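You operate a simulated robot arm through the tools that you are given. There is no shell and no other tool. Be economical: measure what you need, move in short steps, check, and stop when the job is done.

You are at the controls of a simulated robot arm. One attempt, no reset.

JOB
Fit the red handwheel, close the valve and tighten both dripping wing screws.
Fine: the wheel goes on the square spindle, closes the valve and stays there; valve closed before the wing screws are touched; the hex nut and the spanners stay.

It is judged by the outcome, as a careful person would: the job done as asked, and still so three seconds after it is handed in. It fails if anything else is knocked over, pushed out of place, dropped, spilled or broken.

ROBOT AND FRAMES
A 6-joint arm with a two-finger parallel gripper, fixed in place. Base frame: the origin is at the foot of the arm, x ahead of it, y to its left, z up; the work surface is at about z = 0. Units: mm, rad, N and s.
With the tool pointing down near the work surface it reaches from about 180 to 460 mm from the base axis. Its first joint turns from -1.222 to 1.222 rad. Payload 1.9 kg.
Tool frame: the origin (TCP) lies between the finger pads and is the grasp point; the fingertips stand 23 mm ahead of it; z points along the fingers, y is the line along which they close. Largest opening 94 mm; finger width 38, thickness 10; the body of the gripper, 54 by 96 mm, starts 39 mm behind the TCP.
Orientation is told as [roll, pitch, yaw] about the base's x, y, z axes, in that order, counted from this pose: with the fingers straight down and closing along the base's y, the tool's x points along the base's -x, its y along +y and its z along -z.

CONTROLS
- The arm moves only by the tool move_arm. Its argument "steps" is a list that holds one entry, the list of rows, each a list of 6 numbers: the shift along the tool's x, y, z in units of 40 mm (1.0 is 40 mm), then the turn, a rotation vector about the tool's x, y, z in units of 4 degrees (1.0 is 4 degrees). In form: [[[tx, ty, tz, rx, ry, rz], ...]]. A call has 1 to 20 rows; each row shifts and turns the commanded pose from where the row before left it, along the tool's axes as they then stand. "grip" is the gripper command, from -1 (fully open) to 1 (shut), values between in proportion, set as the call begins (left out, the last holds). A call with a number of a shift or a turn outside -1 to 1 is refused whole. Rows are played at 5 a second. More than 50 mm and 0.15 rad between two rows, or a gripper value outside its range, and nothing of the call is played. A pose out of reach is approached as far as the arm can. The call stops where the force on the tool passes 70 N (or 10 N more than at its start, if that is more) or the arm is blocked; 0.2 s more then pass. The fingers move at their own pace (about 108 mm/s each) and stop on an object; they squeeze with about 34 N. The grip force told is the motor's: it shows also when the fingers shut on nothing. Time passes only in rows, and 0.2 s behind the last, so rows that do not move let the fingers close. It gives the time, the measured TCP pose, the force on the tool (base axes), the opening and the grip force at its end, in the units of the frame above (readings bear some noise).
- Cameras (640 x 400 px; columns grow to the right, rows downward): "scene" is fixed at [60.1, 315.9, 424.5]; the picture's right is [-0.73, -0.69, 0.00], its down [-0.39, 0.41, -0.82] and it looks along [0.56, -0.59, -0.57] (base axes); focal length 214 px, centre (320, 200). "wrist" rides on the gripper at [86, 16, -75] in the tool frame; the picture's right is [-0.18, 0.98, 0.00], its down [-0.58, -0.11, -0.81] and it looks along [-0.79, -0.15, 0.59] (tool axes); focal length 243 px, centre (320, 200). There is no depth. A picture from a camera that has moved, and an enlarged one, comes with that camera's place and axes in the base frame and with its lens.
- grab_frame(camera): a new picture of that camera. No time passes.
- zoom(camera, box): a new picture of the part [left, top, right, bottom] of that camera's present view, enlarged. No time passes.
- sign_off(): hands the job in; it is judged then, once.

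Go step by step. Nothing tells you positions but the pictures and the camera data: compare them with the known pose of the tool, close in by small moves and look again before you grip or let go. The budget is 120 turns and 76 pictures, counting those below and the enlarged ones. Unless the task says otherwise, let go and move clear before handing in.

The tools are called after "Emit:" by a JSON object that holds its "op" and its "data". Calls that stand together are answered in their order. move_arm: Moves the arm, as the interface text tells. Its arguments: {"type":"object","properties":{"steps":{"type":"array"},"grip":{"type":"number"}},"required":["steps"]} The other tools are called the same way: grab_frame (camera) takes a picture; zoom (camera, box) takes an enlarged picture of a part of a camera's view; sign_off () hands the job in.

At the start:

```text
time_s: 0.0
position: [129.0, 186.4, 428.4]
ee_rot: [0.0, 0.0, -0.001]
force: [-0.6, -0.6, 0.0]
grip_width: 93.9
grip_force: 0.0
```

scene: 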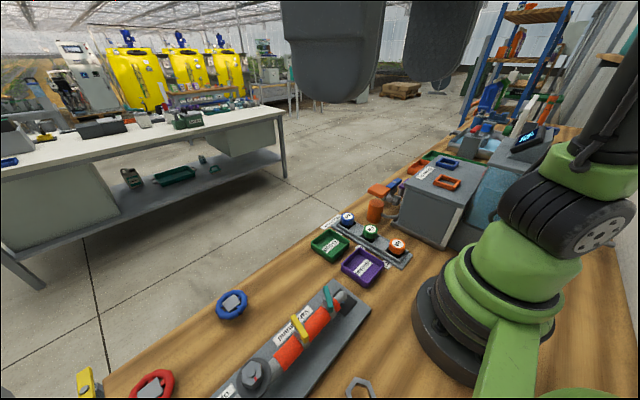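
wrist: 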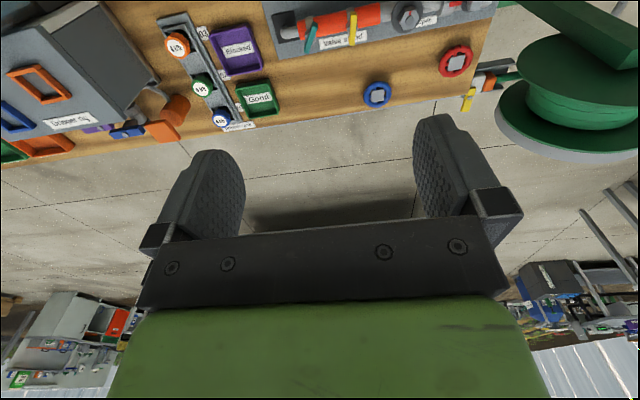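

I see a bench with a pipe assembly (cyan and yellow wing screws, red pipe, hex fitting), a blue and a red handwheel. I'll zoom in for detail before moving.

Emit:
{"op": "zoom", "data": {"camera": "scene", "box": [60, 260, 400, 400]}}

Emit:
{"op": "zoom", "data": {"camera": "wrist", "box": [260, 0, 520, 130]}}

```text
1.88 times, centred on (230, 330) of scene
camera zoom: at [60.1, 315.9, 424.5], right [-0.73, -0.69, 0.0], down [-0.39, 0.41, -0.82], along [0.56, -0.59, -0.57], focal length 404 px, centre (489, -45)
```

zoom: 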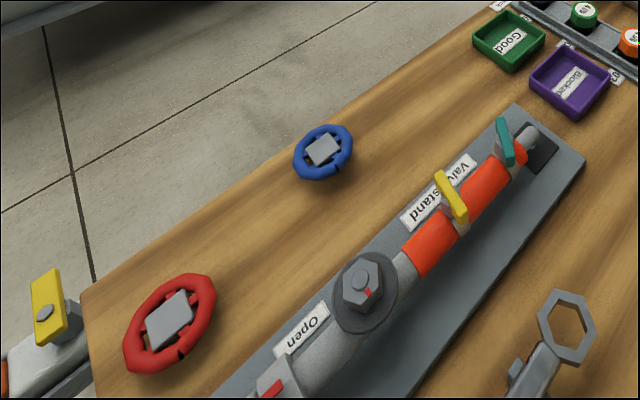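

```text
2.46 times, centred on (390, 65) of wrist
camera zoom: at [40.3, 203.5, 501.7], right [0.18, 0.98, 0.0], down [0.58, -0.11, 0.81], along [0.79, -0.15, -0.59], focal length 597 px, centre (148, 532)
```

zoom: 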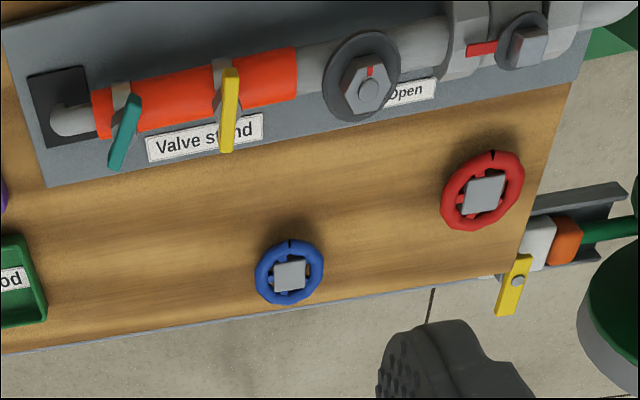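

I place the red wheel near (304,418), square spindle about (193,402), hex nut (196,312), yellow wing (197,228), teal wing (196,158). I'll move closer for a better look.

Emit:
{"op": "move_arm", "data": {"steps": [[[-0.1, 0.72, 0.64, 0, 0, 0], [-0.1, 0.72, 0.64, 0, 0, 0], [-0.1, 0.72, 0.64, 0, 0, 0], [-0.1, 0.72, 0.64, 0, 0, 0], [-0.1, 0.72, 0.64, 0, 0, 0]]]}}

Emit:
{"op": "grab_frame", "data": {"camera": "wrist"}}

Emit:
{"op": "grab_frame", "data": {"camera": "scene"}}

```text
time_s: 0.8
position: [140.1, 260.7, 367.1]
ee_rot: [0.015, -0.011, 0.032]
force: [2.9, -6.5, 22.0]
grip_width: 94.1
grip_force: 0.0
stopped in row 3: the force on the tool passed its limit (the readings are from after the stop); the commanded pose is now the measured one
```

```text
71 pictures are left
camera wrist: at [51.1, 273.4, 439.1], right [0.15, 0.99, 0.02], down [0.58, -0.1, 0.81], along [0.8, -0.11, -0.58], focal length 243 px, centre (320, 200)
```

wrist: 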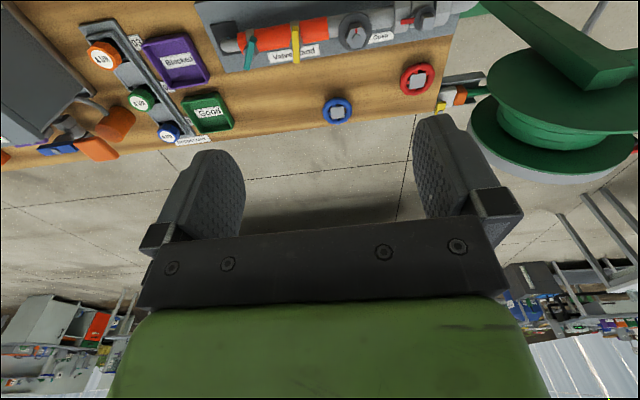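

```text
70 pictures are left
```

scene: 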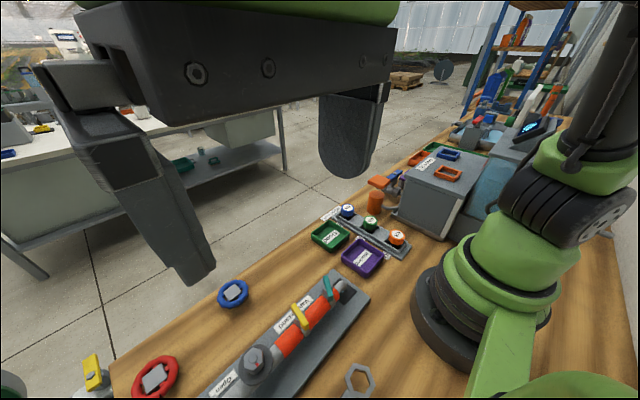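

The move was stopped by a force. I'll check what was touched before moving on.

Emit:
{"op": "zoom", "data": {"camera": "scene", "box": [60, 260, 400, 400]}}

Emit:
{"op": "move_arm", "data": {"steps": [[[0, 0, 0, 0, 0, 0]]]}}

```text
1.88 times, centred on (230, 330) of scene
camera zoom: at [59.3, 316.7, 421.5], right [-0.72, -0.69, 0.0], down [-0.41, 0.44, -0.8], along [0.55, -0.58, -0.6], focal length 404 px, centre (489, -45)
```

zoom: 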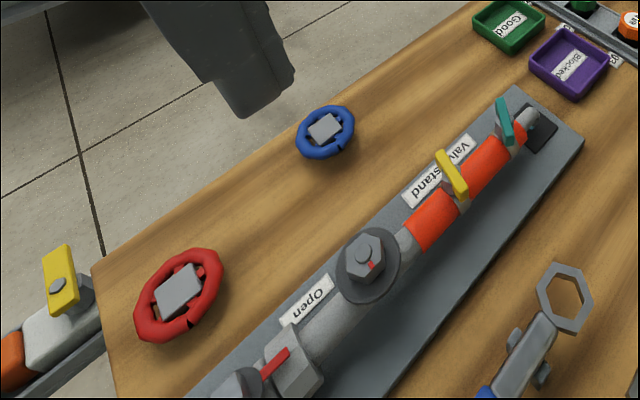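

```text
time_s: 1.2
position: [140.1, 259.7, 365.7]
ee_rot: [0.015, -0.012, 0.032]
force: [3.7, -9.1, 25.7]
grip_width: 94.2
grip_force: 0.1
```

The gripper bumped the scene camera and shifted it slightly (its pose is now about 3 mm lower and tilted by a degree or two). I'll back off the way I came, then check whether it springs back.

Emit:
{"op": "move_arm", "data": {"steps": [[[0, -0.2, -0.4, 0, 0, 0], [0.05, -0.5, -0.5, 0, 0, 0], [0.05, -0.5, -0.5, 0, 0, 0]]]}}

Emit:
{"op": "zoom", "data": {"camera": "scene", "box": [60, 260, 400, 400]}}

Emit:
{"op": "grab_frame", "data": {"camera": "wrist"}}

```text
time_s: 2.0
position: [136.9, 212.7, 420.8]
ee_rot: [0.011, -0.011, 0.03]
force: [-0.3, -0.5, 0.0]
grip_width: 94.1
grip_force: 0.1
```

```text
1.88 times, centred on (230, 330) of scene
camera zoom: at [60.1, 315.9, 424.5], right [-0.73, -0.69, 0.0], down [-0.39, 0.41, -0.82], along [0.56, -0.59, -0.57], focal length 404 px, centre (489, -45)
```

zoom: 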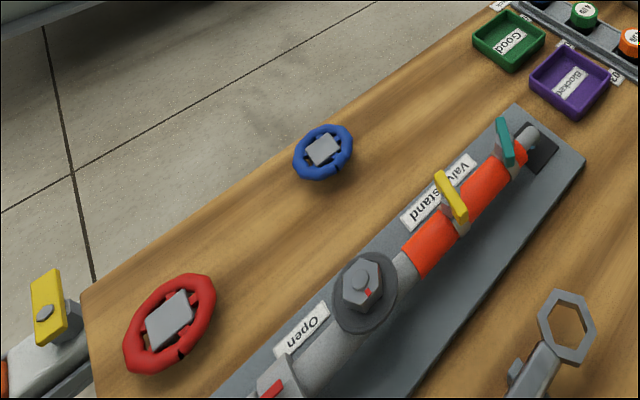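

```text
67 pictures are left
camera wrist: at [48.3, 225.2, 493.5], right [0.15, 0.99, 0.01], down [0.58, -0.1, 0.81], along [0.8, -0.12, -0.58], focal length 243 px, centre (320, 200)
```

wrist: 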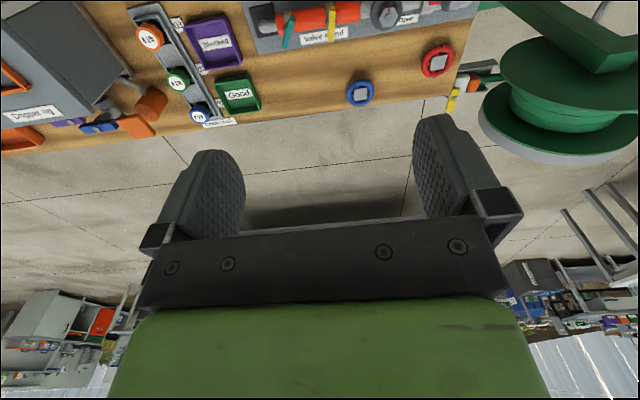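

The camera sprang back exactly to its original pose, so no harm done; I'll keep well clear of it, around (60,316,425). I'll route with larger x and go lower.

Emit:
{"op": "move_arm", "data": {"steps": [[[-0.9, 0, 0, 0, 0, 0], [-0.9, 0, 0, 0, 0, 0], [-0.9, 0, 0.2, 0, 0, 0], [-0.1, 0.3, 0.95, 0, 0, 0], [0, 0.5, 0.95, 0, 0, 0], [0, 0.5, 0.95, 0, 0, 0], [0, 0.6, 0.9, 0, 0, 0], [0, 0.6, 0.0, 0, 0, 0]]]}}

Emit:
{"op": "grab_frame", "data": {"camera": "wrist"}}

Emit:
{"op": "grab_frame", "data": {"camera": "scene"}}

```text
time_s: 3.8
position: [247.8, 317.0, 264.2]
ee_rot: [0.012, -0.011, 0.032]
force: [0.2, 0.1, 0.2]
grip_width: 94.2
grip_force: 0.0
```

```text
66 pictures are left
camera wrist: at [159.2, 330.5, 337.0], right [0.15, 0.99, 0.01], down [0.57, -0.1, 0.81], along [0.8, -0.12, -0.58], focal length 243 px, centre (320, 200)
```

wrist: 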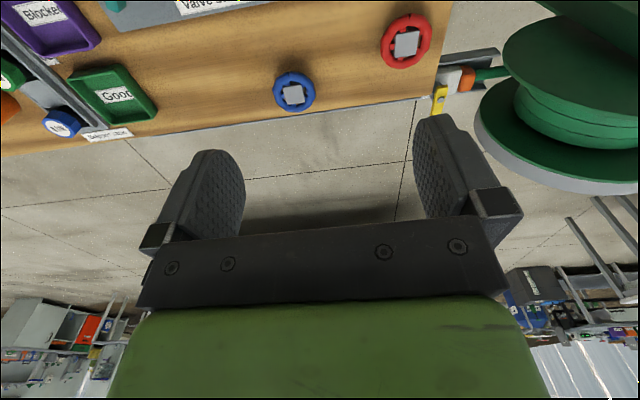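

```text
65 pictures are left
```

scene: 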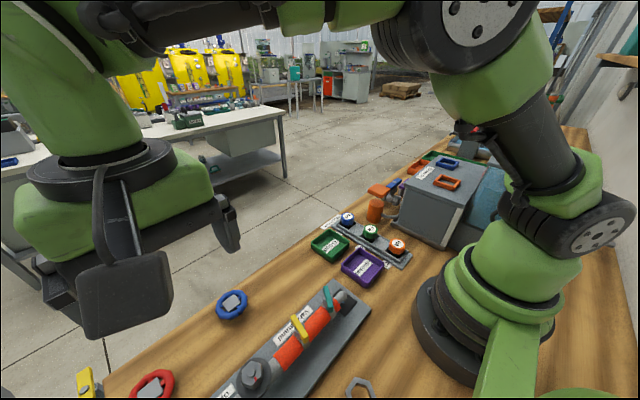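

The arm is in the clear. I'll turn the wrist so its camera sits on the outer side looking back at the valve. That keeps it away from the scene camera and gives me a view of the stand.

Emit:
{"op": "move_arm", "data": {"steps": [[[0, 0, 0, 0, 0, 1], [0, 0, 0, 0, 0, 1], [0, 0, 0, 0, 0, 1], [0, 0, 0, 0, 0, 1], [0, 0, 0, 0, 0, 1], [0, 0, 0, 0, 0, 1], [0, 0, 0, 0, 0, 1], [0, 0, 0, 0, 0, 1], [0, 0, 0, 0, 0, 1], [0, 0, 0, 0, 0, 1], [0, 0, 0, 0, 0, 1], [0, 0, 0, 0, 0, 1], [0, 0, 0, 0, 0, 1], [0, 0, 0, 0, 0, 1], [0, 0, 0, 0, 0, 1], [0, 0, 0, 0, 0, 1], [0, 0, 0, 0, 0, 1], [0, 0, 0, 0, 0, 1], [0, 0, 0, 0, 0, 1], [0, 0, 0, 0, 0, 1]]]}}

Emit:
{"op": "grab_frame", "data": {"camera": "wrist"}}

```text
time_s: 8.0
position: [247.3, 316.7, 266.2]
ee_rot: [0.016, 0.01, -1.366]
force: [0.4, 0.7, 1.1]
grip_width: 94.0
grip_force: 0.0
```

```text
64 pictures are left
camera wrist: at [243.9, 404.8, 339.7], right [1.0, 0.02, 0.01], down [0.0, -0.6, 0.8], along [0.02, -0.8, -0.6], focal length 243 px, centre (320, 200)
```

wrist: 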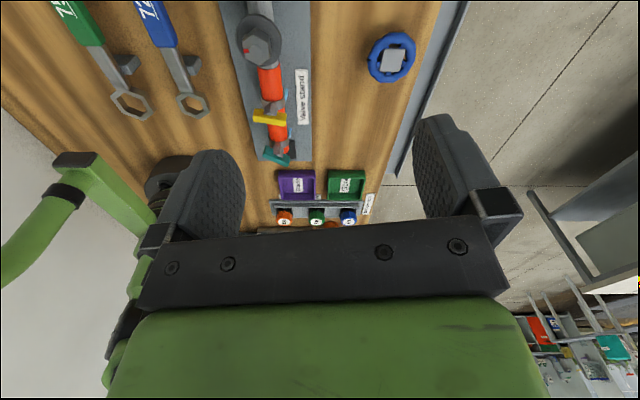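

Good view back along the stand. I'll shift so the spindle and "Open" label come into this view.

Emit:
{"op": "move_arm", "data": {"steps": [[[0.76, -0.24, 0.2, 0, 0, 0], [0.76, -0.24, 0.2, 0, 0, 0], [0.76, -0.24, 0.2, 0, 0, 0]]]}}

Emit:
{"op": "grab_frame", "data": {"camera": "wrist"}}

```text
time_s: 8.8
position: [199.3, 398.9, 240.0]
ee_rot: [0.011, 0.01, -1.365]
force: [-0.8, -0.2, 0.1]
grip_width: 94.0
grip_force: 0.0
```

```text
63 pictures are left
camera wrist: at [194.9, 487.3, 314.6], right [1.0, 0.02, 0.01], down [0.0, -0.6, 0.8], along [0.02, -0.8, -0.6], focal length 243 px, centre (320, 200)
```

wrist: 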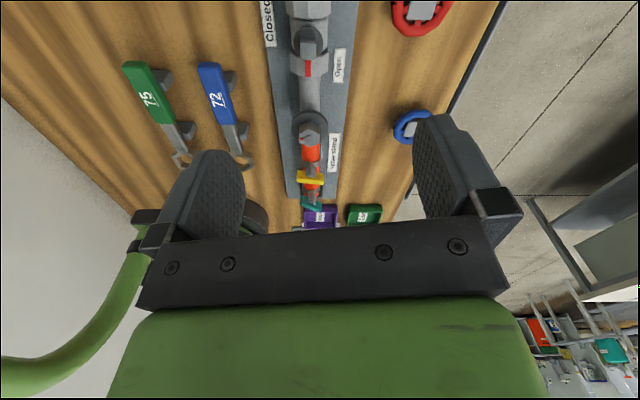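

Emit:
{"op": "zoom", "data": {"camera": "wrist", "box": [250, 0, 410, 100]}}

Emit:
{"op": "zoom", "data": {"camera": "wrist", "box": [250, 100, 410, 220]}}

```text
4.00 times, centred on (330, 50) of wrist
camera zoom: at [194.9, 487.3, 314.6], right [1.0, 0.02, 0.01], down [0.0, -0.6, 0.8], along [0.02, -0.8, -0.6], focal length 970 px, centre (280, 800)
```

zoom: 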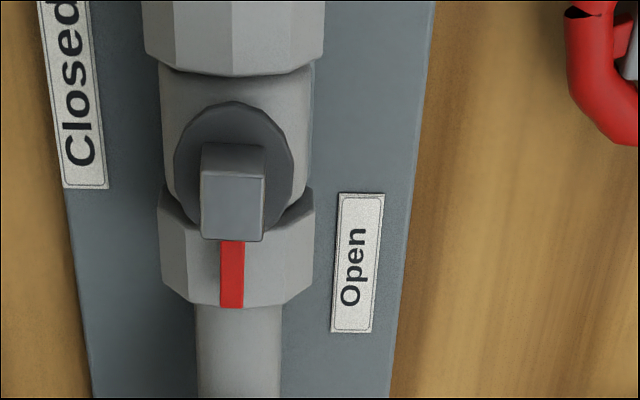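

```text
3.33 times, centred on (330, 160) of wrist
camera zoom: at [194.9, 487.3, 314.6], right [1.0, 0.02, 0.01], down [0.0, -0.6, 0.8], along [0.02, -0.8, -0.6], focal length 809 px, centre (287, 333)
```

zoom: 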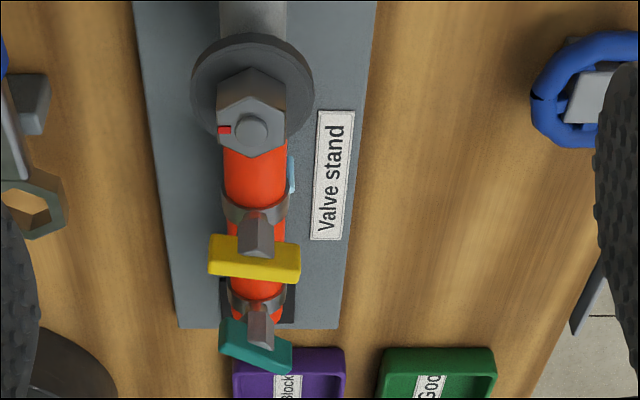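

Pointer is at "Open" (pointing -y); "Closed" lies on the -x side, so closing is clockwise by about 90°. Now I'll finish the yaw, then move toward the red wheel.

Emit:
{"op": "move_arm", "data": {"steps": [[[0.14, 0.7, 0, 0, 0, 0], [0.4, 0.5, 0, 0, 0, 0], [0.0, 0.3, 0, 0, 0, 1], [0, 0, 0, 0, 0, 1], [0, 0, 0, 0, 0, 1], [0, 0, 0, 0, 0, 1], [0, 0, 0, 0, 0, 1], [0, 0, 0, 0, 0, 1], [0, 0, 0, 0, 0, 1], [0, 0, 0, 0, 0, 1], [0, 0, 0, 0, 0, 1], [0, 0, 0, 0, 0, 1], [0, 0, 0, 0, 0, 1], [0, 0, 0, 0, 0, 1]]]}}

Emit:
{"op": "grab_frame", "data": {"camera": "wrist"}}

```text
time_s: 11.8
position: [221.5, 392.2, 230.7]
ee_rot: [0.002, 0.019, -2.205]
force: [-0.6, 0.5, 0.0]
grip_width: 94.0
grip_force: 0.1
out of reach, approached as far as the arm can: row 1, 2, 3
```

```text
60 pictures are left
camera wrist: at [283.1, 451.2, 306.3], right [0.68, -0.73, 0.0], down [-0.44, -0.41, 0.8], along [-0.58, -0.54, -0.61], focal length 243 px, centre (320, 200)
```

wrist: 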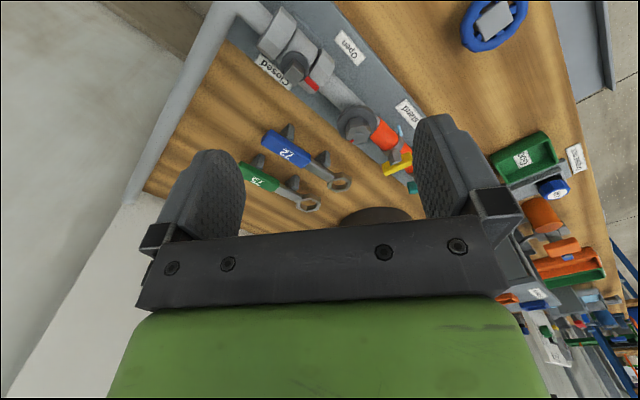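

Upright the arm reaches about R=450, so I'll tilt the fingers outward for the wheel. I'll first shift toward +x and lower, clear of the scene camera, then tilt.

Emit:
{"op": "move_arm", "data": {"steps": [[[-0.17, 0.87, 0.6, 0, 0, 0], [-0.17, 0.87, 0.6, 0, 0, 0], [0, 0, 0, 0, 1, 0], [0, 0, 0, 0, 1, 0], [0, 0, 0, 0, 1, 0], [0, 0, 0, 0, 1, 0], [0, 0, 0, 0, 1, 0]]]}}

Emit:
{"op": "grab_frame", "data": {"camera": "wrist"}}

Emit:
{"op": "grab_frame", "data": {"camera": "scene"}}

```text
time_s: 13.4
position: [268.9, 339.7, 182.9]
ee_rot: [0.002, 0.366, -2.205]
force: [0.2, 0.3, -0.6]
grip_width: 93.9
grip_force: 0.0
```

```text
59 pictures are left
camera wrist: at [312.9, 375.0, 282.6], right [0.69, -0.72, -0.06], down [-0.58, -0.61, 0.54], along [-0.43, -0.34, -0.84], focal length 243 px, centre (320, 200)
```

wrist: 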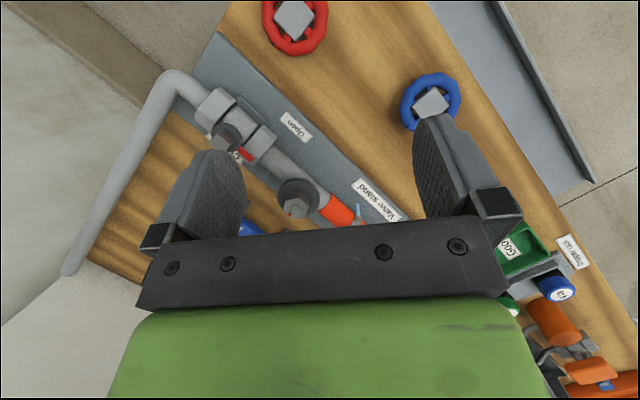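

```text
58 pictures are left
```

scene: 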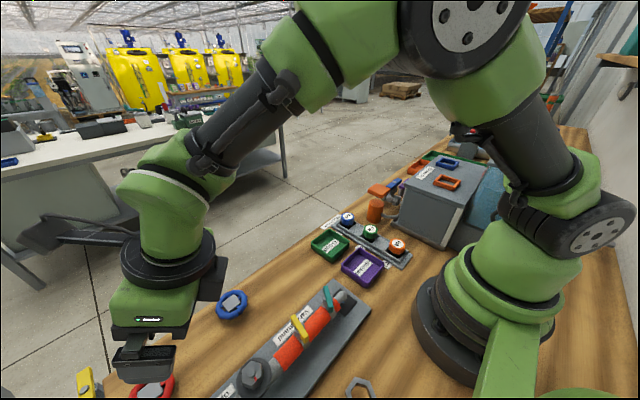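

The wheel sits around (300,417). I'll tilt slightly more and approach above it.

Emit:
{"op": "move_arm", "data": {"steps": [[[0, 0, 0, 0, 1, 0], [0.4, -0.16, 0.6, 0, 0, 0], [0.4, -0.16, 0.6, 0, 0, 0], [0.4, -0.16, 0.5, 0, 0, 0]]]}}

Emit:
{"op": "grab_frame", "data": {"camera": "wrist"}}

```text
time_s: 14.4
position: [297.0, 409.7, 141.5]
ee_rot: [0.004, 0.433, -2.202]
force: [-0.8, -0.3, 0.1]
grip_width: 94.0
grip_force: 0.1
```

```text
57 pictures are left
camera wrist: at [336.0, 439.3, 244.1], right [0.69, -0.72, -0.08], down [-0.6, -0.63, 0.49], along [-0.4, -0.29, -0.87], focal length 243 px, centre (320, 200)
```

wrist: 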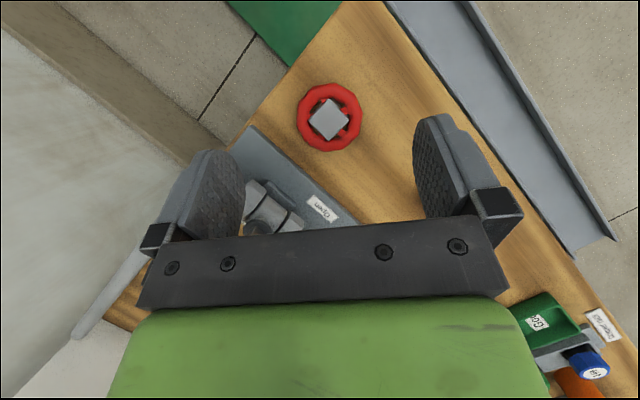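

Emit:
{"op": "zoom", "data": {"camera": "wrist", "box": [270, 70, 390, 165]}}

Emit:
{"op": "zoom", "data": {"camera": "scene", "box": [60, 300, 260, 400]}}

```text
4.21 times, centred on (330, 118) of wrist
camera zoom: at [336.0, 439.3, 244.1], right [0.69, -0.72, -0.08], down [-0.6, -0.63, 0.49], along [-0.4, -0.29, -0.87], focal length 1022 px, centre (278, 547)
```

zoom: 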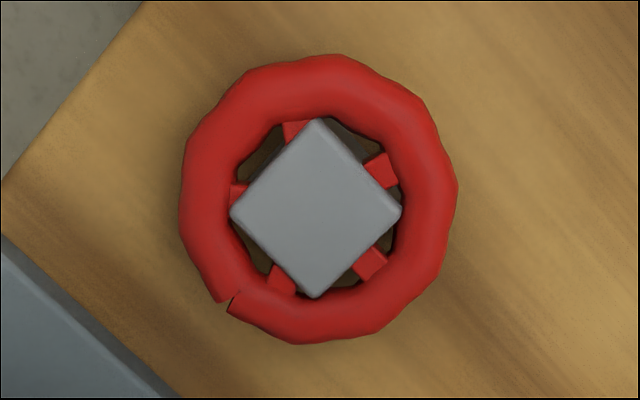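

```text
3.20 times, centred on (160, 350) of scene
camera zoom: at [60.1, 315.9, 424.5], right [-0.73, -0.69, 0.0], down [-0.39, 0.41, -0.82], along [0.56, -0.59, -0.57], focal length 686 px, centre (832, -280)
```

zoom: 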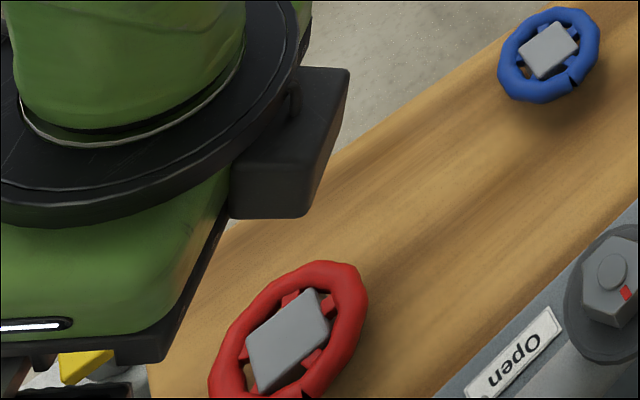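

Wheel centre ≈ (299.5,416), rim about 20 mm above the bench, Ø61, hub square aligned with the base axes like the spindle. Descending in two stages.

Emit:
{"op": "move_arm", "data": {"steps": [[[-0.39, -0.02, 0.86, 0, 0, 0], [-0.39, -0.02, 0.86, 0, 0, 0]]]}}

Emit:
{"op": "grab_frame", "data": {"camera": "wrist"}}

```text
time_s: 15.0
position: [294.6, 411.3, 65.9]
ee_rot: [0.003, 0.435, -2.199]
force: [0.2, -0.1, -0.6]
grip_width: 94.0
grip_force: 0.1
```

```text
54 pictures are left
camera wrist: at [335.1, 440.3, 169.1], right [0.7, -0.71, -0.08], down [-0.6, -0.64, 0.48], along [-0.39, -0.29, -0.87], focal length 243 px, centre (320, 200)
```

wrist: 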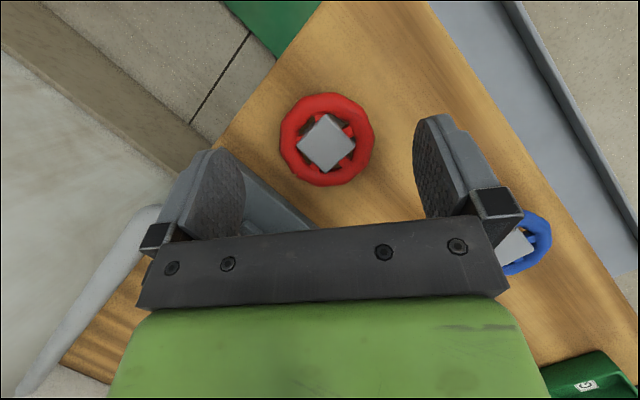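

Emit:
{"op": "move_arm", "data": {"steps": [[[-0.135, 0.02, 0.39, 0, 0, 0], [-0.135, 0.02, 0.39, 0, 0, 0]]]}}

Emit:
{"op": "grab_frame", "data": {"camera": "wrist"}}

Emit:
{"op": "grab_frame", "data": {"camera": "scene"}}

```text
time_s: 15.6
position: [298.8, 412.8, 32.7]
ee_rot: [0.005, 0.437, -2.2]
force: [0.3, -0.6, -0.2]
grip_width: 94.0
grip_force: 0.0
```

```text
53 pictures are left
camera wrist: at [338.7, 441.5, 136.1], right [0.69, -0.72, -0.08], down [-0.6, -0.63, 0.49], along [-0.4, -0.29, -0.87], focal length 243 px, centre (320, 200)
```

wrist: 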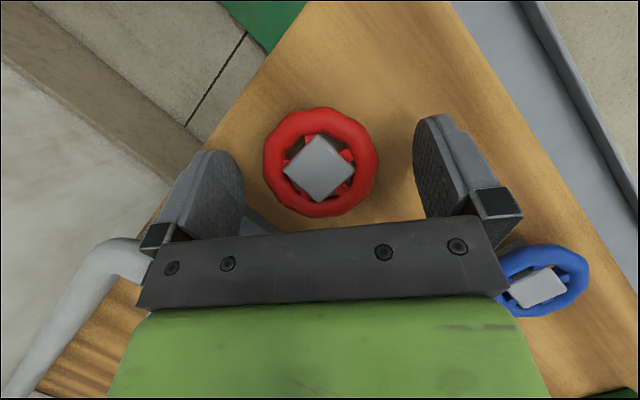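

```text
52 pictures are left
```

scene: 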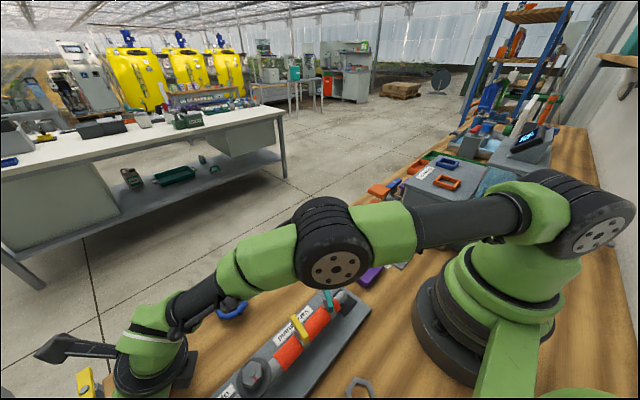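

The wheel is centred between the fingers. Closing.

Emit:
{"op": "move_arm", "data": {"steps": [[[0, -0.03, 0, 0, 0, 0], [0, 0, 0, 0, 0, 0], [0, 0, 0, 0, 0, 0], [0, 0, 0, 0, 0, 0]]], "grip": 1}}

Emit:
{"op": "grab_frame", "data": {"camera": "wrist"}}

```text
time_s: 16.6
position: [297.9, 413.4, 32.8]
ee_rot: [0.003, 0.436, -2.2]
force: [0.1, 0.5, -0.8]
grip_width: 57.4
grip_force: 34.3
```

```text
51 pictures are left
camera wrist: at [337.8, 442.3, 136.4], right [0.69, -0.72, -0.08], down [-0.6, -0.64, 0.49], along [-0.39, -0.29, -0.87], focal length 243 px, centre (320, 200)
```

wrist: 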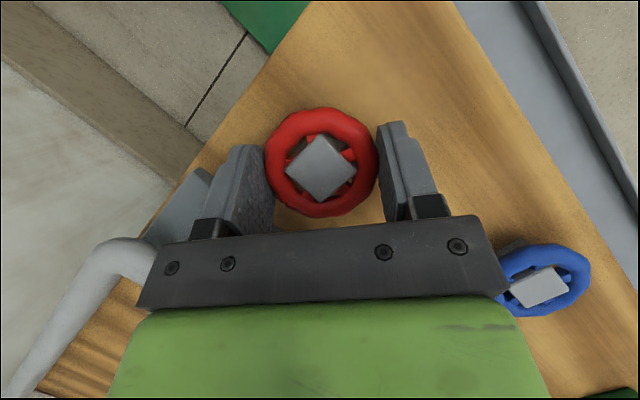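

Gripped at 57.4 mm. Lifting straight up slowly.

Emit:
{"op": "move_arm", "data": {"steps": [[[0.1, 0, -0.22, 0, 0, 0], [0.2, 0, -0.45, 0, 0, 0], [0.4, 0, -0.88, 0, 0, 0], [0.4, 0, -0.88, 0, 0, 0]]]}}

Emit:
{"op": "grab_frame", "data": {"camera": "wrist"}}

Emit:
{"op": "grab_frame", "data": {"camera": "scene"}}

```text
time_s: 17.6
position: [297.4, 412.1, 140.7]
ee_rot: [0.004, 0.435, -2.202]
force: [0.1, 0.5, -1.1]
grip_width: 56.9
grip_force: 34.5
```

```text
50 pictures are left
camera wrist: at [337.1, 440.9, 243.7], right [0.7, -0.71, -0.07], down [-0.6, -0.63, 0.49], along [-0.39, -0.29, -0.87], focal length 243 px, centre (320, 200)
```

wrist: 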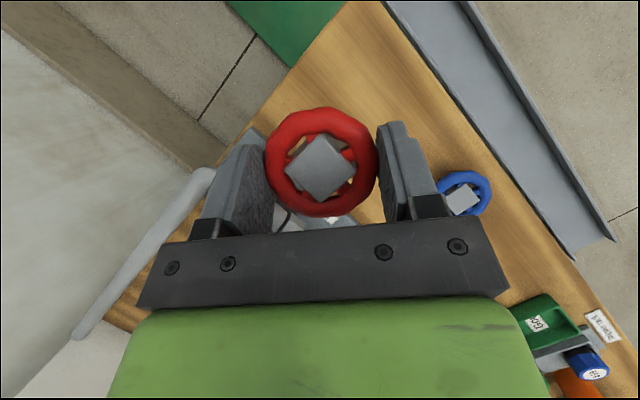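

```text
49 pictures are left
```

scene: 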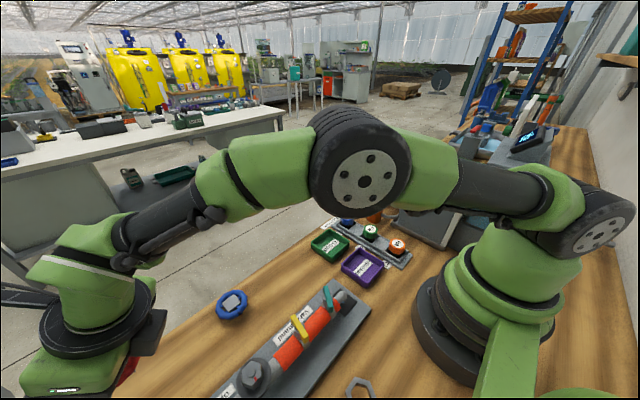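

Wheel held firmly and unmoved in the grip. I'll bring it toward the stand, offset from the spindle so the wrist camera can see the spindle past the wheel.

Emit:
{"op": "move_arm", "data": {"steps": [[[-0.69, -0.25, -0.39, 0, 0, 0], [-0.69, -0.25, -0.39, 0, 0, 0], [-0.69, -0.25, -0.39, 0, 0, 0], [-0.69, -0.25, -0.39, 0, 0, 0]]]}}

Emit:
{"op": "grab_frame", "data": {"camera": "wrist"}}

Emit:
{"op": "grab_frame", "data": {"camera": "scene"}}

```text
time_s: 18.6
position: [227.0, 310.7, 151.2]
ee_rot: [-0.01, 0.436, -2.201]
force: [0.6, 0.0, -0.5]
grip_width: 57.0
grip_force: 33.9
out of reach, approached as far as the arm can: row 1, 2, 3, 4
```

```text
48 pictures are left
camera wrist: at [267.0, 339.6, 254.8], right [0.7, -0.71, -0.09], down [-0.59, -0.64, 0.49], along [-0.4, -0.29, -0.87], focal length 243 px, centre (320, 200)
```

wrist: 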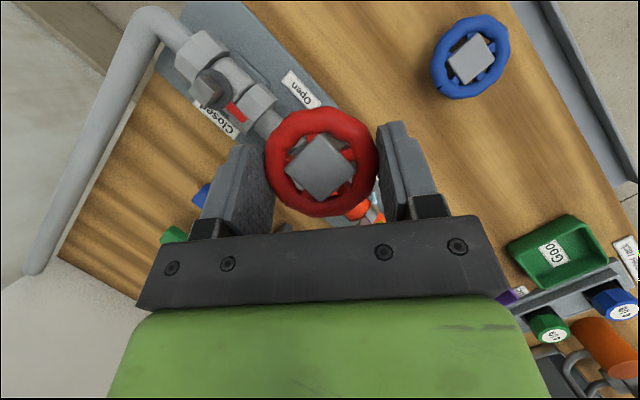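

```text
47 pictures are left
```

scene: 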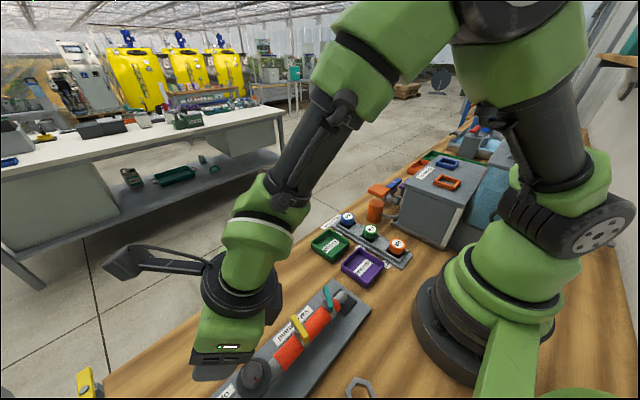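

The arm can't keep this tilt at a higher bearing, so I'll set the wheel down at a nearer clear spot and regrasp it upright. First I'll use this good view to measure the spindle.

Emit:
{"op": "zoom", "data": {"camera": "wrist", "box": [140, 20, 340, 145]}}

```text
3.20 times, centred on (240, 82) of wrist
camera zoom: at [267.0, 339.6, 254.8], right [0.7, -0.71, -0.09], down [-0.59, -0.64, 0.49], along [-0.4, -0.29, -0.87], focal length 776 px, centre (576, 576)
```

zoom: 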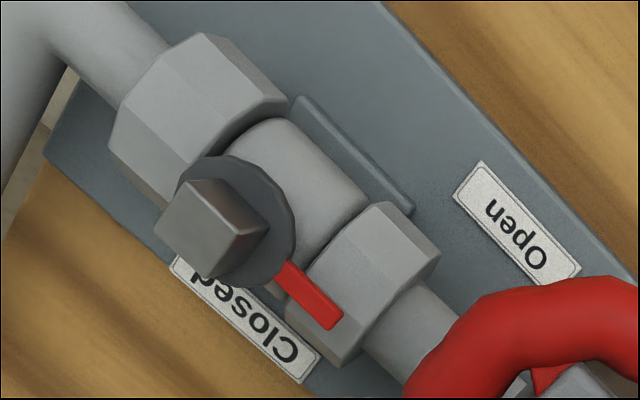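

The spindle top is at about (188.8,395,84) with its flange at z≈64, square aligned like the wheel hub. I'll set the wheel down at about (282,335), between stand and blue wheel.

Emit:
{"op": "move_arm", "data": {"steps": [[[0.52, 0.38, 0.24, 0, 0, 0], [0.52, 0.38, 0.24, 0, 0, 0], [-0.317, 0, 0.68, 0, 0, 0], [-0.317, 0, 0.68, 0, 0, 0], [-0.317, 0, 0.68, 0, 0, 0]]]}}

Emit:
{"op": "grab_frame", "data": {"camera": "wrist"}}

```text
time_s: 19.8
position: [278.3, 329.4, 62.6]
ee_rot: [0.003, 0.438, -2.202]
force: [-0.1, 0.1, -0.6]
grip_width: 56.7
grip_force: 33.8
```

```text
45 pictures are left
camera wrist: at [318.2, 360.3, 164.6], right [0.69, -0.72, -0.08], down [-0.6, -0.64, 0.48], along [-0.39, -0.29, -0.87], focal length 243 px, centre (320, 200)
```

wrist: 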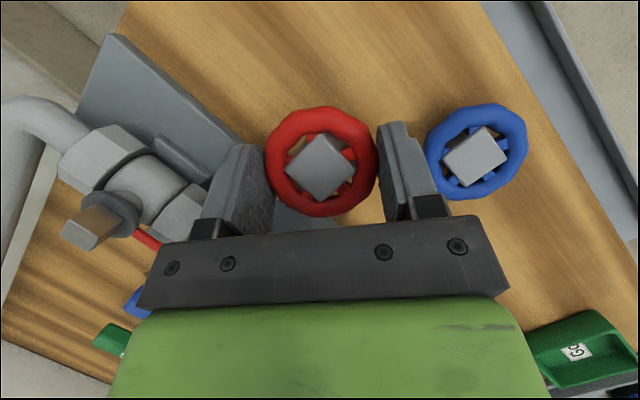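

Shifting 10 mm further from the stand plate, then setting down.

Emit:
{"op": "move_arm", "data": {"steps": [[[0.13, 0.2, 0.06, 0, 0, 0], [-0.1, 0, 0.22, 0, 0, 0], [-0.1, 0, 0.22, 0, 0, 0], [-0.09, 0, 0.2, 0, 0, 0]]]}}

Emit:
{"op": "grab_frame", "data": {"camera": "wrist"}}

```text
time_s: 20.8
position: [289.1, 330.4, 33.6]
ee_rot: [0.004, 0.433, -2.201]
force: [0.7, 0.0, -0.1]
grip_width: 56.9
grip_force: 33.7
```

```text
44 pictures are left
camera wrist: at [328.1, 360.2, 136.7], right [0.69, -0.72, -0.08], down [-0.6, -0.63, 0.49], along [-0.4, -0.29, -0.87], focal length 243 px, centre (320, 200)
```

wrist: 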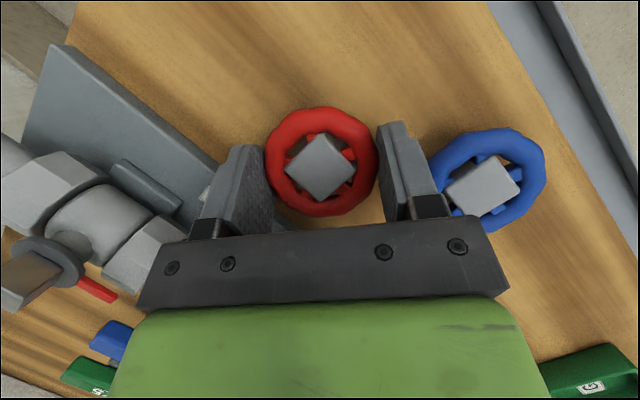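

Emit:
{"op": "move_arm", "data": {"steps": [[[-0.01, 0, 0.025, 0, 0, 0], [0, 0, 0, 0, 0, 0]]]}}

Emit:
{"op": "move_arm", "data": {"steps": [[[0, 0, 0, 0, 0, 0], [0, 0, 0, 0, 0, 0], [0, 0, 0, 0, 0, 0]]], "grip": -0.6}}

Emit:
{"op": "grab_frame", "data": {"camera": "wrist"}}

```text
time_s: 21.4
position: [289.3, 331.7, 33.2]
ee_rot: [0.004, 0.436, -2.201]
force: [-0.2, -1.2, 4.5]
grip_width: 56.7
grip_force: 34.1
```

```text
time_s: 22.2
position: [289.0, 330.1, 33.3]
ee_rot: [0.003, 0.436, -2.2]
force: [-0.4, 0.2, 0.8]
grip_width: 74.8
grip_force: 0.1
```

```text
43 pictures are left
camera wrist: at [328.0, 360.3, 136.0], right [0.69, -0.72, -0.08], down [-0.6, -0.64, 0.49], along [-0.4, -0.29, -0.87], focal length 243 px, centre (320, 200)
```

wrist: 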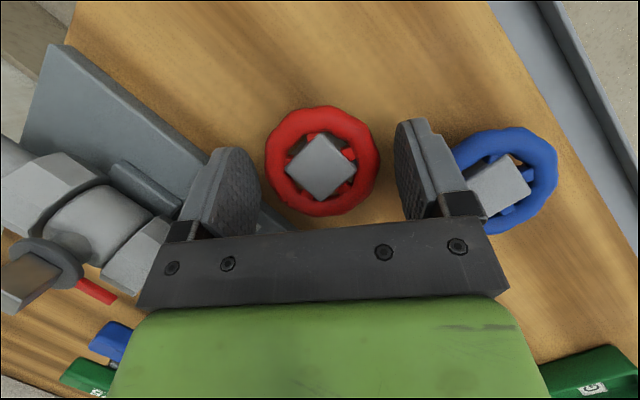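

Opening the fingers nudged the blue wheel about 8 mm, because the outer side of the right finger reached further than I estimated. I'll ease the fingers off it, lift straight up, and put the blue wheel back later against the first scene picture.

Emit:
{"op": "move_arm", "data": {"steps": [[[0, 0, 0, 0, 0, 0], [0.1, 0, -0.22, 0, 0, 0], [0.2, 0, -0.45, 0, 0, 0], [0.4, 0, -0.88, 0, 0, 0], [0.4, 0, -0.88, 0, 0, 0]]], "grip": -0.4}}

Emit:
{"op": "grab_frame", "data": {"camera": "wrist"}}

```text
time_s: 23.4
position: [287.6, 329.8, 140.2]
ee_rot: [0.003, 0.435, -2.202]
force: [-0.8, -0.2, -0.6]
grip_width: 65.6
grip_force: 0.0
```

```text
42 pictures are left
camera wrist: at [326.4, 359.6, 243.2], right [0.69, -0.72, -0.07], down [-0.6, -0.63, 0.49], along [-0.4, -0.29, -0.87], focal length 243 px, centre (320, 200)
```

wrist: 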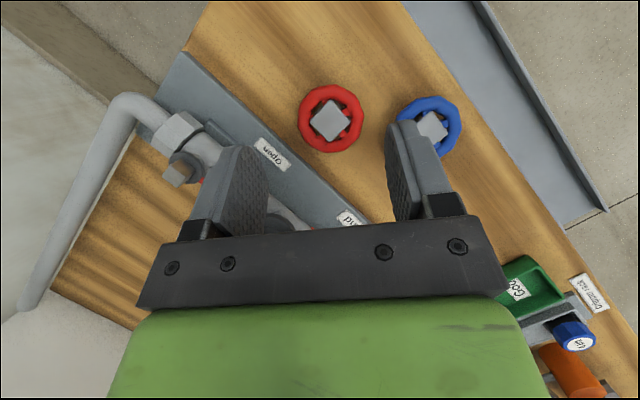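

Red sits at ≈(290,335.5), blue now ≈(346,269), originally ≈(342,273). I'll bring the tool upright and yaw it to about -10° so a 90° clockwise turn is available afterwards.

Emit:
{"op": "move_arm", "data": {"steps": [[[0, 0, 0, 0, -1, 0], [0, 0, 0, 0, -1, 0], [0, 0, 0, 0, -1, 0], [0, 0, 0, 0, -1, 0], [0, 0, 0, 0, -1, 0], [0, 0, 0, 0, -1, 0], [0, 0, 0, 0, -0.23, 0], [0, 0, 0, 0, 0, -1], [0, 0, 0, 0, 0, -1], [0, 0, 0, 0, 0, -1], [0, 0, 0, 0, 0, -1], [0, 0, 0, 0, 0, -1], [0, 0, 0, 0, 0, -1], [0, 0, 0, 0, 0, -1], [0, 0, 0, 0, 0, -1], [0, 0, 0, 0, 0, -1]]], "grip": -0.6}}

Emit:
{"op": "move_arm", "data": {"steps": [[[0, 0, 0, 0, 0, -1], [0, 0, 0, 0, 0, -1], [0, 0, 0, 0, 0, -1], [0, 0, 0, 0, 0, -1], [0, 0, 0, 0, 0, -1], [0, 0, 0, 0, 0, -1], [0, 0, 0, 0, 0, -1], [0, 0, 0, 0, 0, -1], [0, 0, 0, 0, 0, -1], [0, 0, 0, 0, 0, -1], [0, 0, 0, 0, 0, -1], [0, 0, 0, 0, 0, -1], [0, 0, 0, 0, 0, -1], [0, 0, 0, 0, 0, -1], [0, 0, 0, 0, 0, -1], [0, 0, 0, 0, 0, -1], [0, 0, 0, 0, 0, -1], [0, 0, 0, 0, 0, -1], [0, 0, 0, 0, 0, -1], [0, 0, 0, 0, 0, -1]]]}}

Emit:
{"op": "grab_frame", "data": {"camera": "wrist"}}

```text
time_s: 26.8
position: [287.7, 331.2, 139.1]
ee_rot: [0.003, -0.003, -1.572]
force: [-0.4, 0.4, 0.0]
grip_width: 75.3
grip_force: 0.0
```

```text
time_s: 31.0
position: [287.0, 330.0, 139.1]
ee_rot: [0.0, -0.004, -0.175]
force: [0.8, -0.8, -0.1]
grip_width: 75.2
grip_force: 0.0
```

```text
41 pictures are left
camera wrist: at [204.1, 362.1, 212.5], right [0.35, 0.94, 0.0], down [0.55, -0.21, 0.81], along [0.76, -0.29, -0.59], focal length 243 px, centre (320, 200)
```

wrist: 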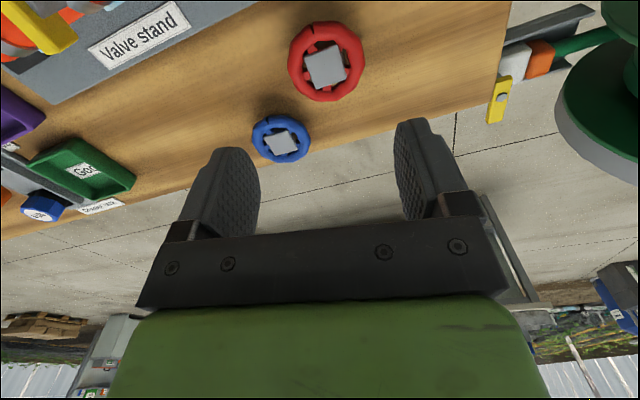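

Emit:
{"op": "move_arm", "data": {"steps": [[[-0.02, 0.07, 0.88, 0, 0, 0], [-0.02, 0.07, 0.88, 0, 0, 0]]]}}

Emit:
{"op": "grab_frame", "data": {"camera": "wrist"}}

```text
time_s: 31.6
position: [289.7, 335.6, 67.7]
ee_rot: [-0.001, -0.003, -0.179]
force: [-0.3, 0.0, 0.9]
grip_width: 75.0
grip_force: 0.1
```

```text
40 pictures are left
camera wrist: at [206.3, 367.4, 141.0], right [0.35, 0.94, 0.0], down [0.55, -0.21, 0.81], along [0.76, -0.29, -0.59], focal length 243 px, centre (320, 200)
```

wrist: 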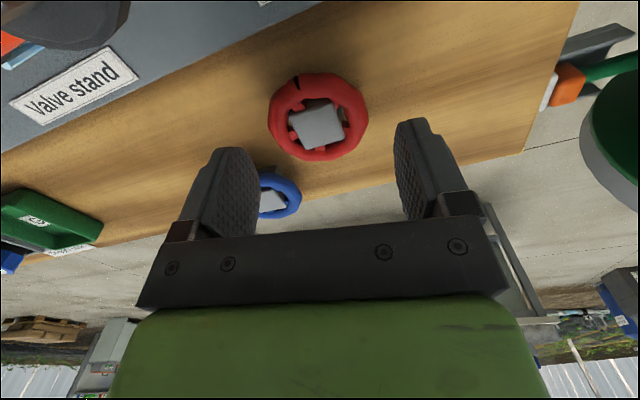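

Emit:
{"op": "move_arm", "data": {"steps": [[[0.02, 0, 0.47, 0, 0, 0], [0.01, 0, 0.46, 0, 0, 0]]]}}

Emit:
{"op": "grab_frame", "data": {"camera": "wrist"}}

```text
time_s: 32.2
position: [288.9, 336.0, 31.5]
ee_rot: [0.0, -0.001, -0.178]
force: [0.2, -0.4, -0.1]
grip_width: 75.3
grip_force: 0.1
```

```text
39 pictures are left
camera wrist: at [205.9, 367.9, 104.2], right [0.35, 0.94, 0.0], down [0.55, -0.21, 0.81], along [0.76, -0.29, -0.59], focal length 243 px, centre (320, 200)
```

wrist: 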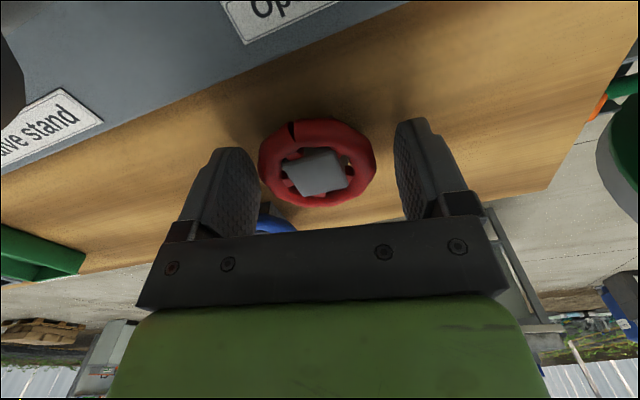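

Emit:
{"op": "move_arm", "data": {"steps": [[[0, 0, 0, 0, 0, 0], [0, 0, 0, 0, 0, 0], [0, 0, 0, 0, 0, 0]]], "grip": 1}}

Emit:
{"op": "move_arm", "data": {"steps": [[[0, 0, -0.2, 0, 0, 0], [0, 0, -0.5, 0, 0, 0], [0, 0, -0.9, 0, 0, 0], [0, 0, -0.9, 0, 0, 0]]]}}

Emit:
{"op": "grab_frame", "data": {"camera": "wrist"}}

```text
time_s: 33.0
position: [288.7, 336.8, 31.7]
ee_rot: [-0.001, -0.001, -0.177]
force: [-0.8, -0.2, 0.3]
grip_width: 56.9
grip_force: 34.1
```

```text
time_s: 34.0
position: [289.5, 334.1, 132.4]
ee_rot: [-0.002, -0.002, -0.179]
force: [0.1, -0.2, -0.3]
grip_width: 57.0
grip_force: 34.1
```

```text
38 pictures are left
camera wrist: at [206.1, 366.9, 205.2], right [0.36, 0.93, 0.0], down [0.55, -0.21, 0.81], along [0.75, -0.29, -0.59], focal length 243 px, centre (320, 200)
```

wrist: 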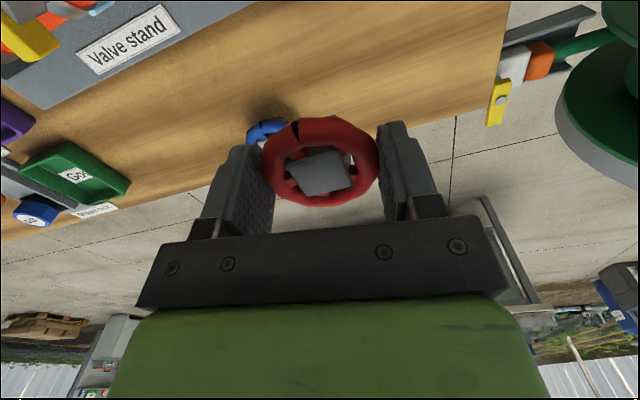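

Emit:
{"op": "zoom", "data": {"camera": "wrist", "box": [240, 100, 400, 220]}}

```text
3.33 times, centred on (320, 160) of wrist
camera zoom: at [206.1, 366.9, 205.2], right [0.36, 0.93, 0.0], down [0.55, -0.21, 0.81], along [0.75, -0.29, -0.59], focal length 809 px, centre (320, 333)
```

zoom: 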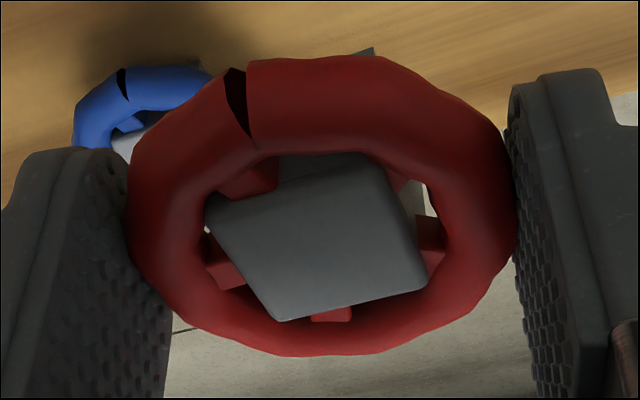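

The hub is aligned with the base axes within about 2°, and the wheel is held centred. Moving over the spindle with clearance.

Emit:
{"op": "move_arm", "data": {"steps": [[[0.3, 0.1, -0.4, 0, 0, 0], [0.8, 0.32, 0, 0, 0, 0], [0.8, 0.32, 0, 0, 0, 0], [0.8, 0.32, 0, 0, 0, 0]]]}}

Emit:
{"op": "grab_frame", "data": {"camera": "wrist"}}

```text
time_s: 35.0
position: [190.0, 397.5, 146.9]
ee_rot: [-0.001, -0.003, -0.178]
force: [0.1, -1.0, 0.0]
grip_width: 57.0
grip_force: 34.2
```

```text
36 pictures are left
camera wrist: at [106.0, 429.3, 220.7], right [0.36, 0.93, 0.0], down [0.55, -0.21, 0.81], along [0.76, -0.29, -0.59], focal length 243 px, centre (320, 200)
```

wrist: 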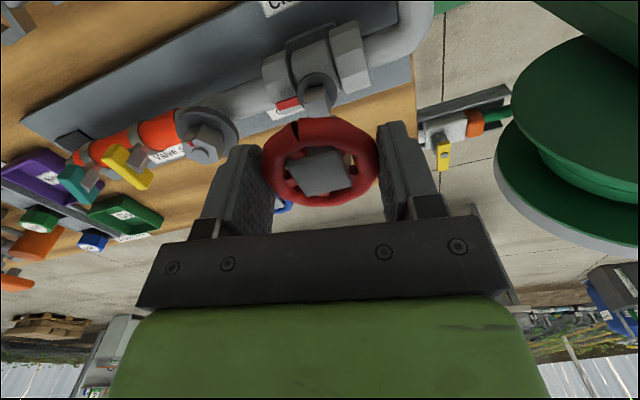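

Emit:
{"op": "zoom", "data": {"camera": "wrist", "box": [240, 50, 400, 210]}}

```text
2.50 times, centred on (320, 130) of wrist
camera zoom: at [106.0, 429.3, 220.7], right [0.36, 0.93, 0.0], down [0.55, -0.21, 0.81], along [0.76, -0.29, -0.59], focal length 606 px, centre (320, 375)
```

zoom: 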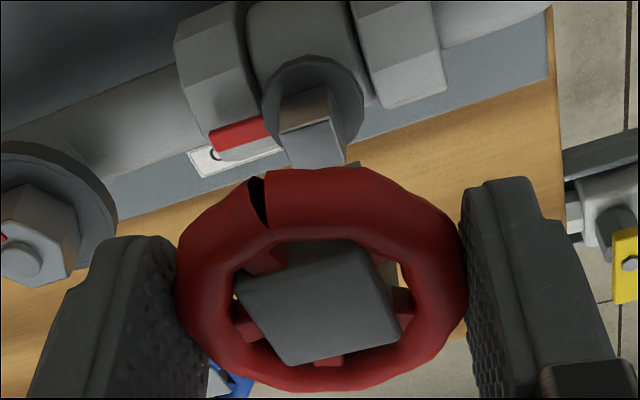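

In this view the spindle top is at ≈(189.6,395.7) and the wheel needs about (+1.4,−2.2) mm. Correct that and lower to just above the spindle.

Emit:
{"op": "move_arm", "data": {"steps": [[[-0.044, -0.048, 0.2, 0, 0, 0], [0, 0, 0.4, 0, 0, 0]]]}}

Emit:
{"op": "zoom", "data": {"camera": "wrist", "box": [240, 50, 400, 210]}}

```text
time_s: 35.6
position: [191.8, 395.1, 123.1]
ee_rot: [0.001, -0.001, -0.178]
force: [-0.8, -0.3, -0.6]
grip_width: 57.1
grip_force: 34.7
```

```text
2.50 times, centred on (320, 130) of wrist
camera zoom: at [107.7, 426.4, 196.1], right [0.35, 0.93, 0.0], down [0.55, -0.21, 0.81], along [0.76, -0.29, -0.59], focal length 606 px, centre (320, 375)
```

zoom: 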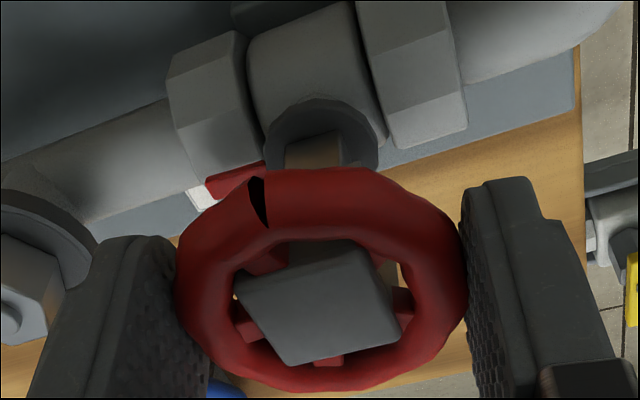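

Emit:
{"op": "move_arm", "data": {"steps": [[[0, 0, 0.1, 0, 0, 0], [0, 0, 0.08, 0, 0, 0], [0, 0, 0.05, 0, 0, 0], [0, 0, 0.04, 0, 0, 0]]]}}

```text
time_s: 36.6
position: [190.5, 394.9, 113.8]
ee_rot: [0.0, 0.0, -0.177]
force: [-10.0, -1.1, 9.1]
grip_width: 56.7
grip_force: 33.9
```

Contact with a push toward −x, so the wheel is slightly too far in +x. I'll shift −x a little and press gently.

Emit:
{"op": "move_arm", "data": {"steps": [[[0.04, -0.007, 0, 0, 0, 0], [0, 0, 0.03, 0, 0, 0], [0, 0, 0, 0, 0, 0]]]}}

```text
time_s: 37.4
position: [190.7, 394.9, 110.4]
ee_rot: [-0.002, -0.003, -0.179]
force: [-2.3, -1.7, -1.1]
grip_width: 57.0
grip_force: 33.9
```

Force dropped and it's going lower: the hub is sliding on. Continue down.

Emit:
{"op": "move_arm", "data": {"steps": [[[0, 0, 0.05, 0, 0, 0], [0, 0, 0.05, 0, 0, 0], [0, 0, 0.05, 0, 0, 0], [0, 0, 0, 0, 0, 0]]]}}

Emit:
{"op": "zoom", "data": {"camera": "wrist", "box": [240, 50, 400, 210]}}

```text
time_s: 38.4
position: [189.7, 394.7, 106.1]
ee_rot: [-0.001, -0.003, -0.178]
force: [-1.6, 1.1, -1.2]
grip_width: 57.0
grip_force: 33.9
```

```text
2.50 times, centred on (320, 130) of wrist
camera zoom: at [106.7, 426.3, 178.7], right [0.35, 0.93, 0.0], down [0.55, -0.21, 0.81], along [0.76, -0.29, -0.59], focal length 606 px, centre (320, 375)
```

zoom: 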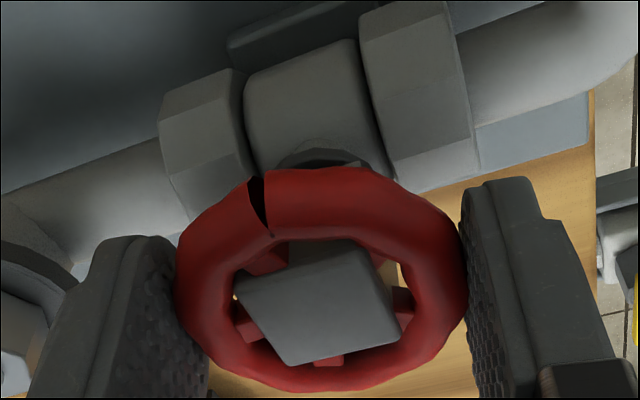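

Wheel unmoved in the grip and descending freely over the spindle. Continue until it seats.

Emit:
{"op": "move_arm", "data": {"steps": [[[0, 0, 0.06, 0, 0, 0], [0, 0, 0.06, 0, 0, 0], [0, 0, 0.05, 0, 0, 0], [0, 0, 0, 0, 0, 0]]]}}

```text
time_s: 39.4
position: [191.2, 395.0, 99.3]
ee_rot: [0.005, -0.002, -0.177]
force: [-2.9, -7.0, 29.7]
grip_width: 57.2
grip_force: 33.9
```

Emit:
{"op": "zoom", "data": {"camera": "wrist", "box": [240, 50, 400, 210]}}

```text
2.50 times, centred on (320, 130) of wrist
camera zoom: at [106.9, 426.7, 172.9], right [0.36, 0.93, 0.0], down [0.55, -0.21, 0.81], along [0.76, -0.28, -0.59], focal length 606 px, centre (320, 375)
```

zoom: 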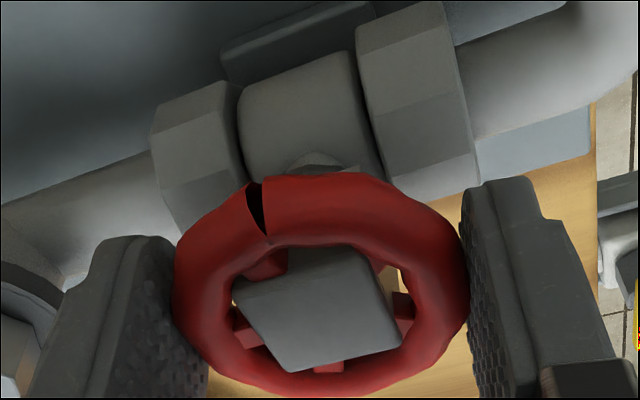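

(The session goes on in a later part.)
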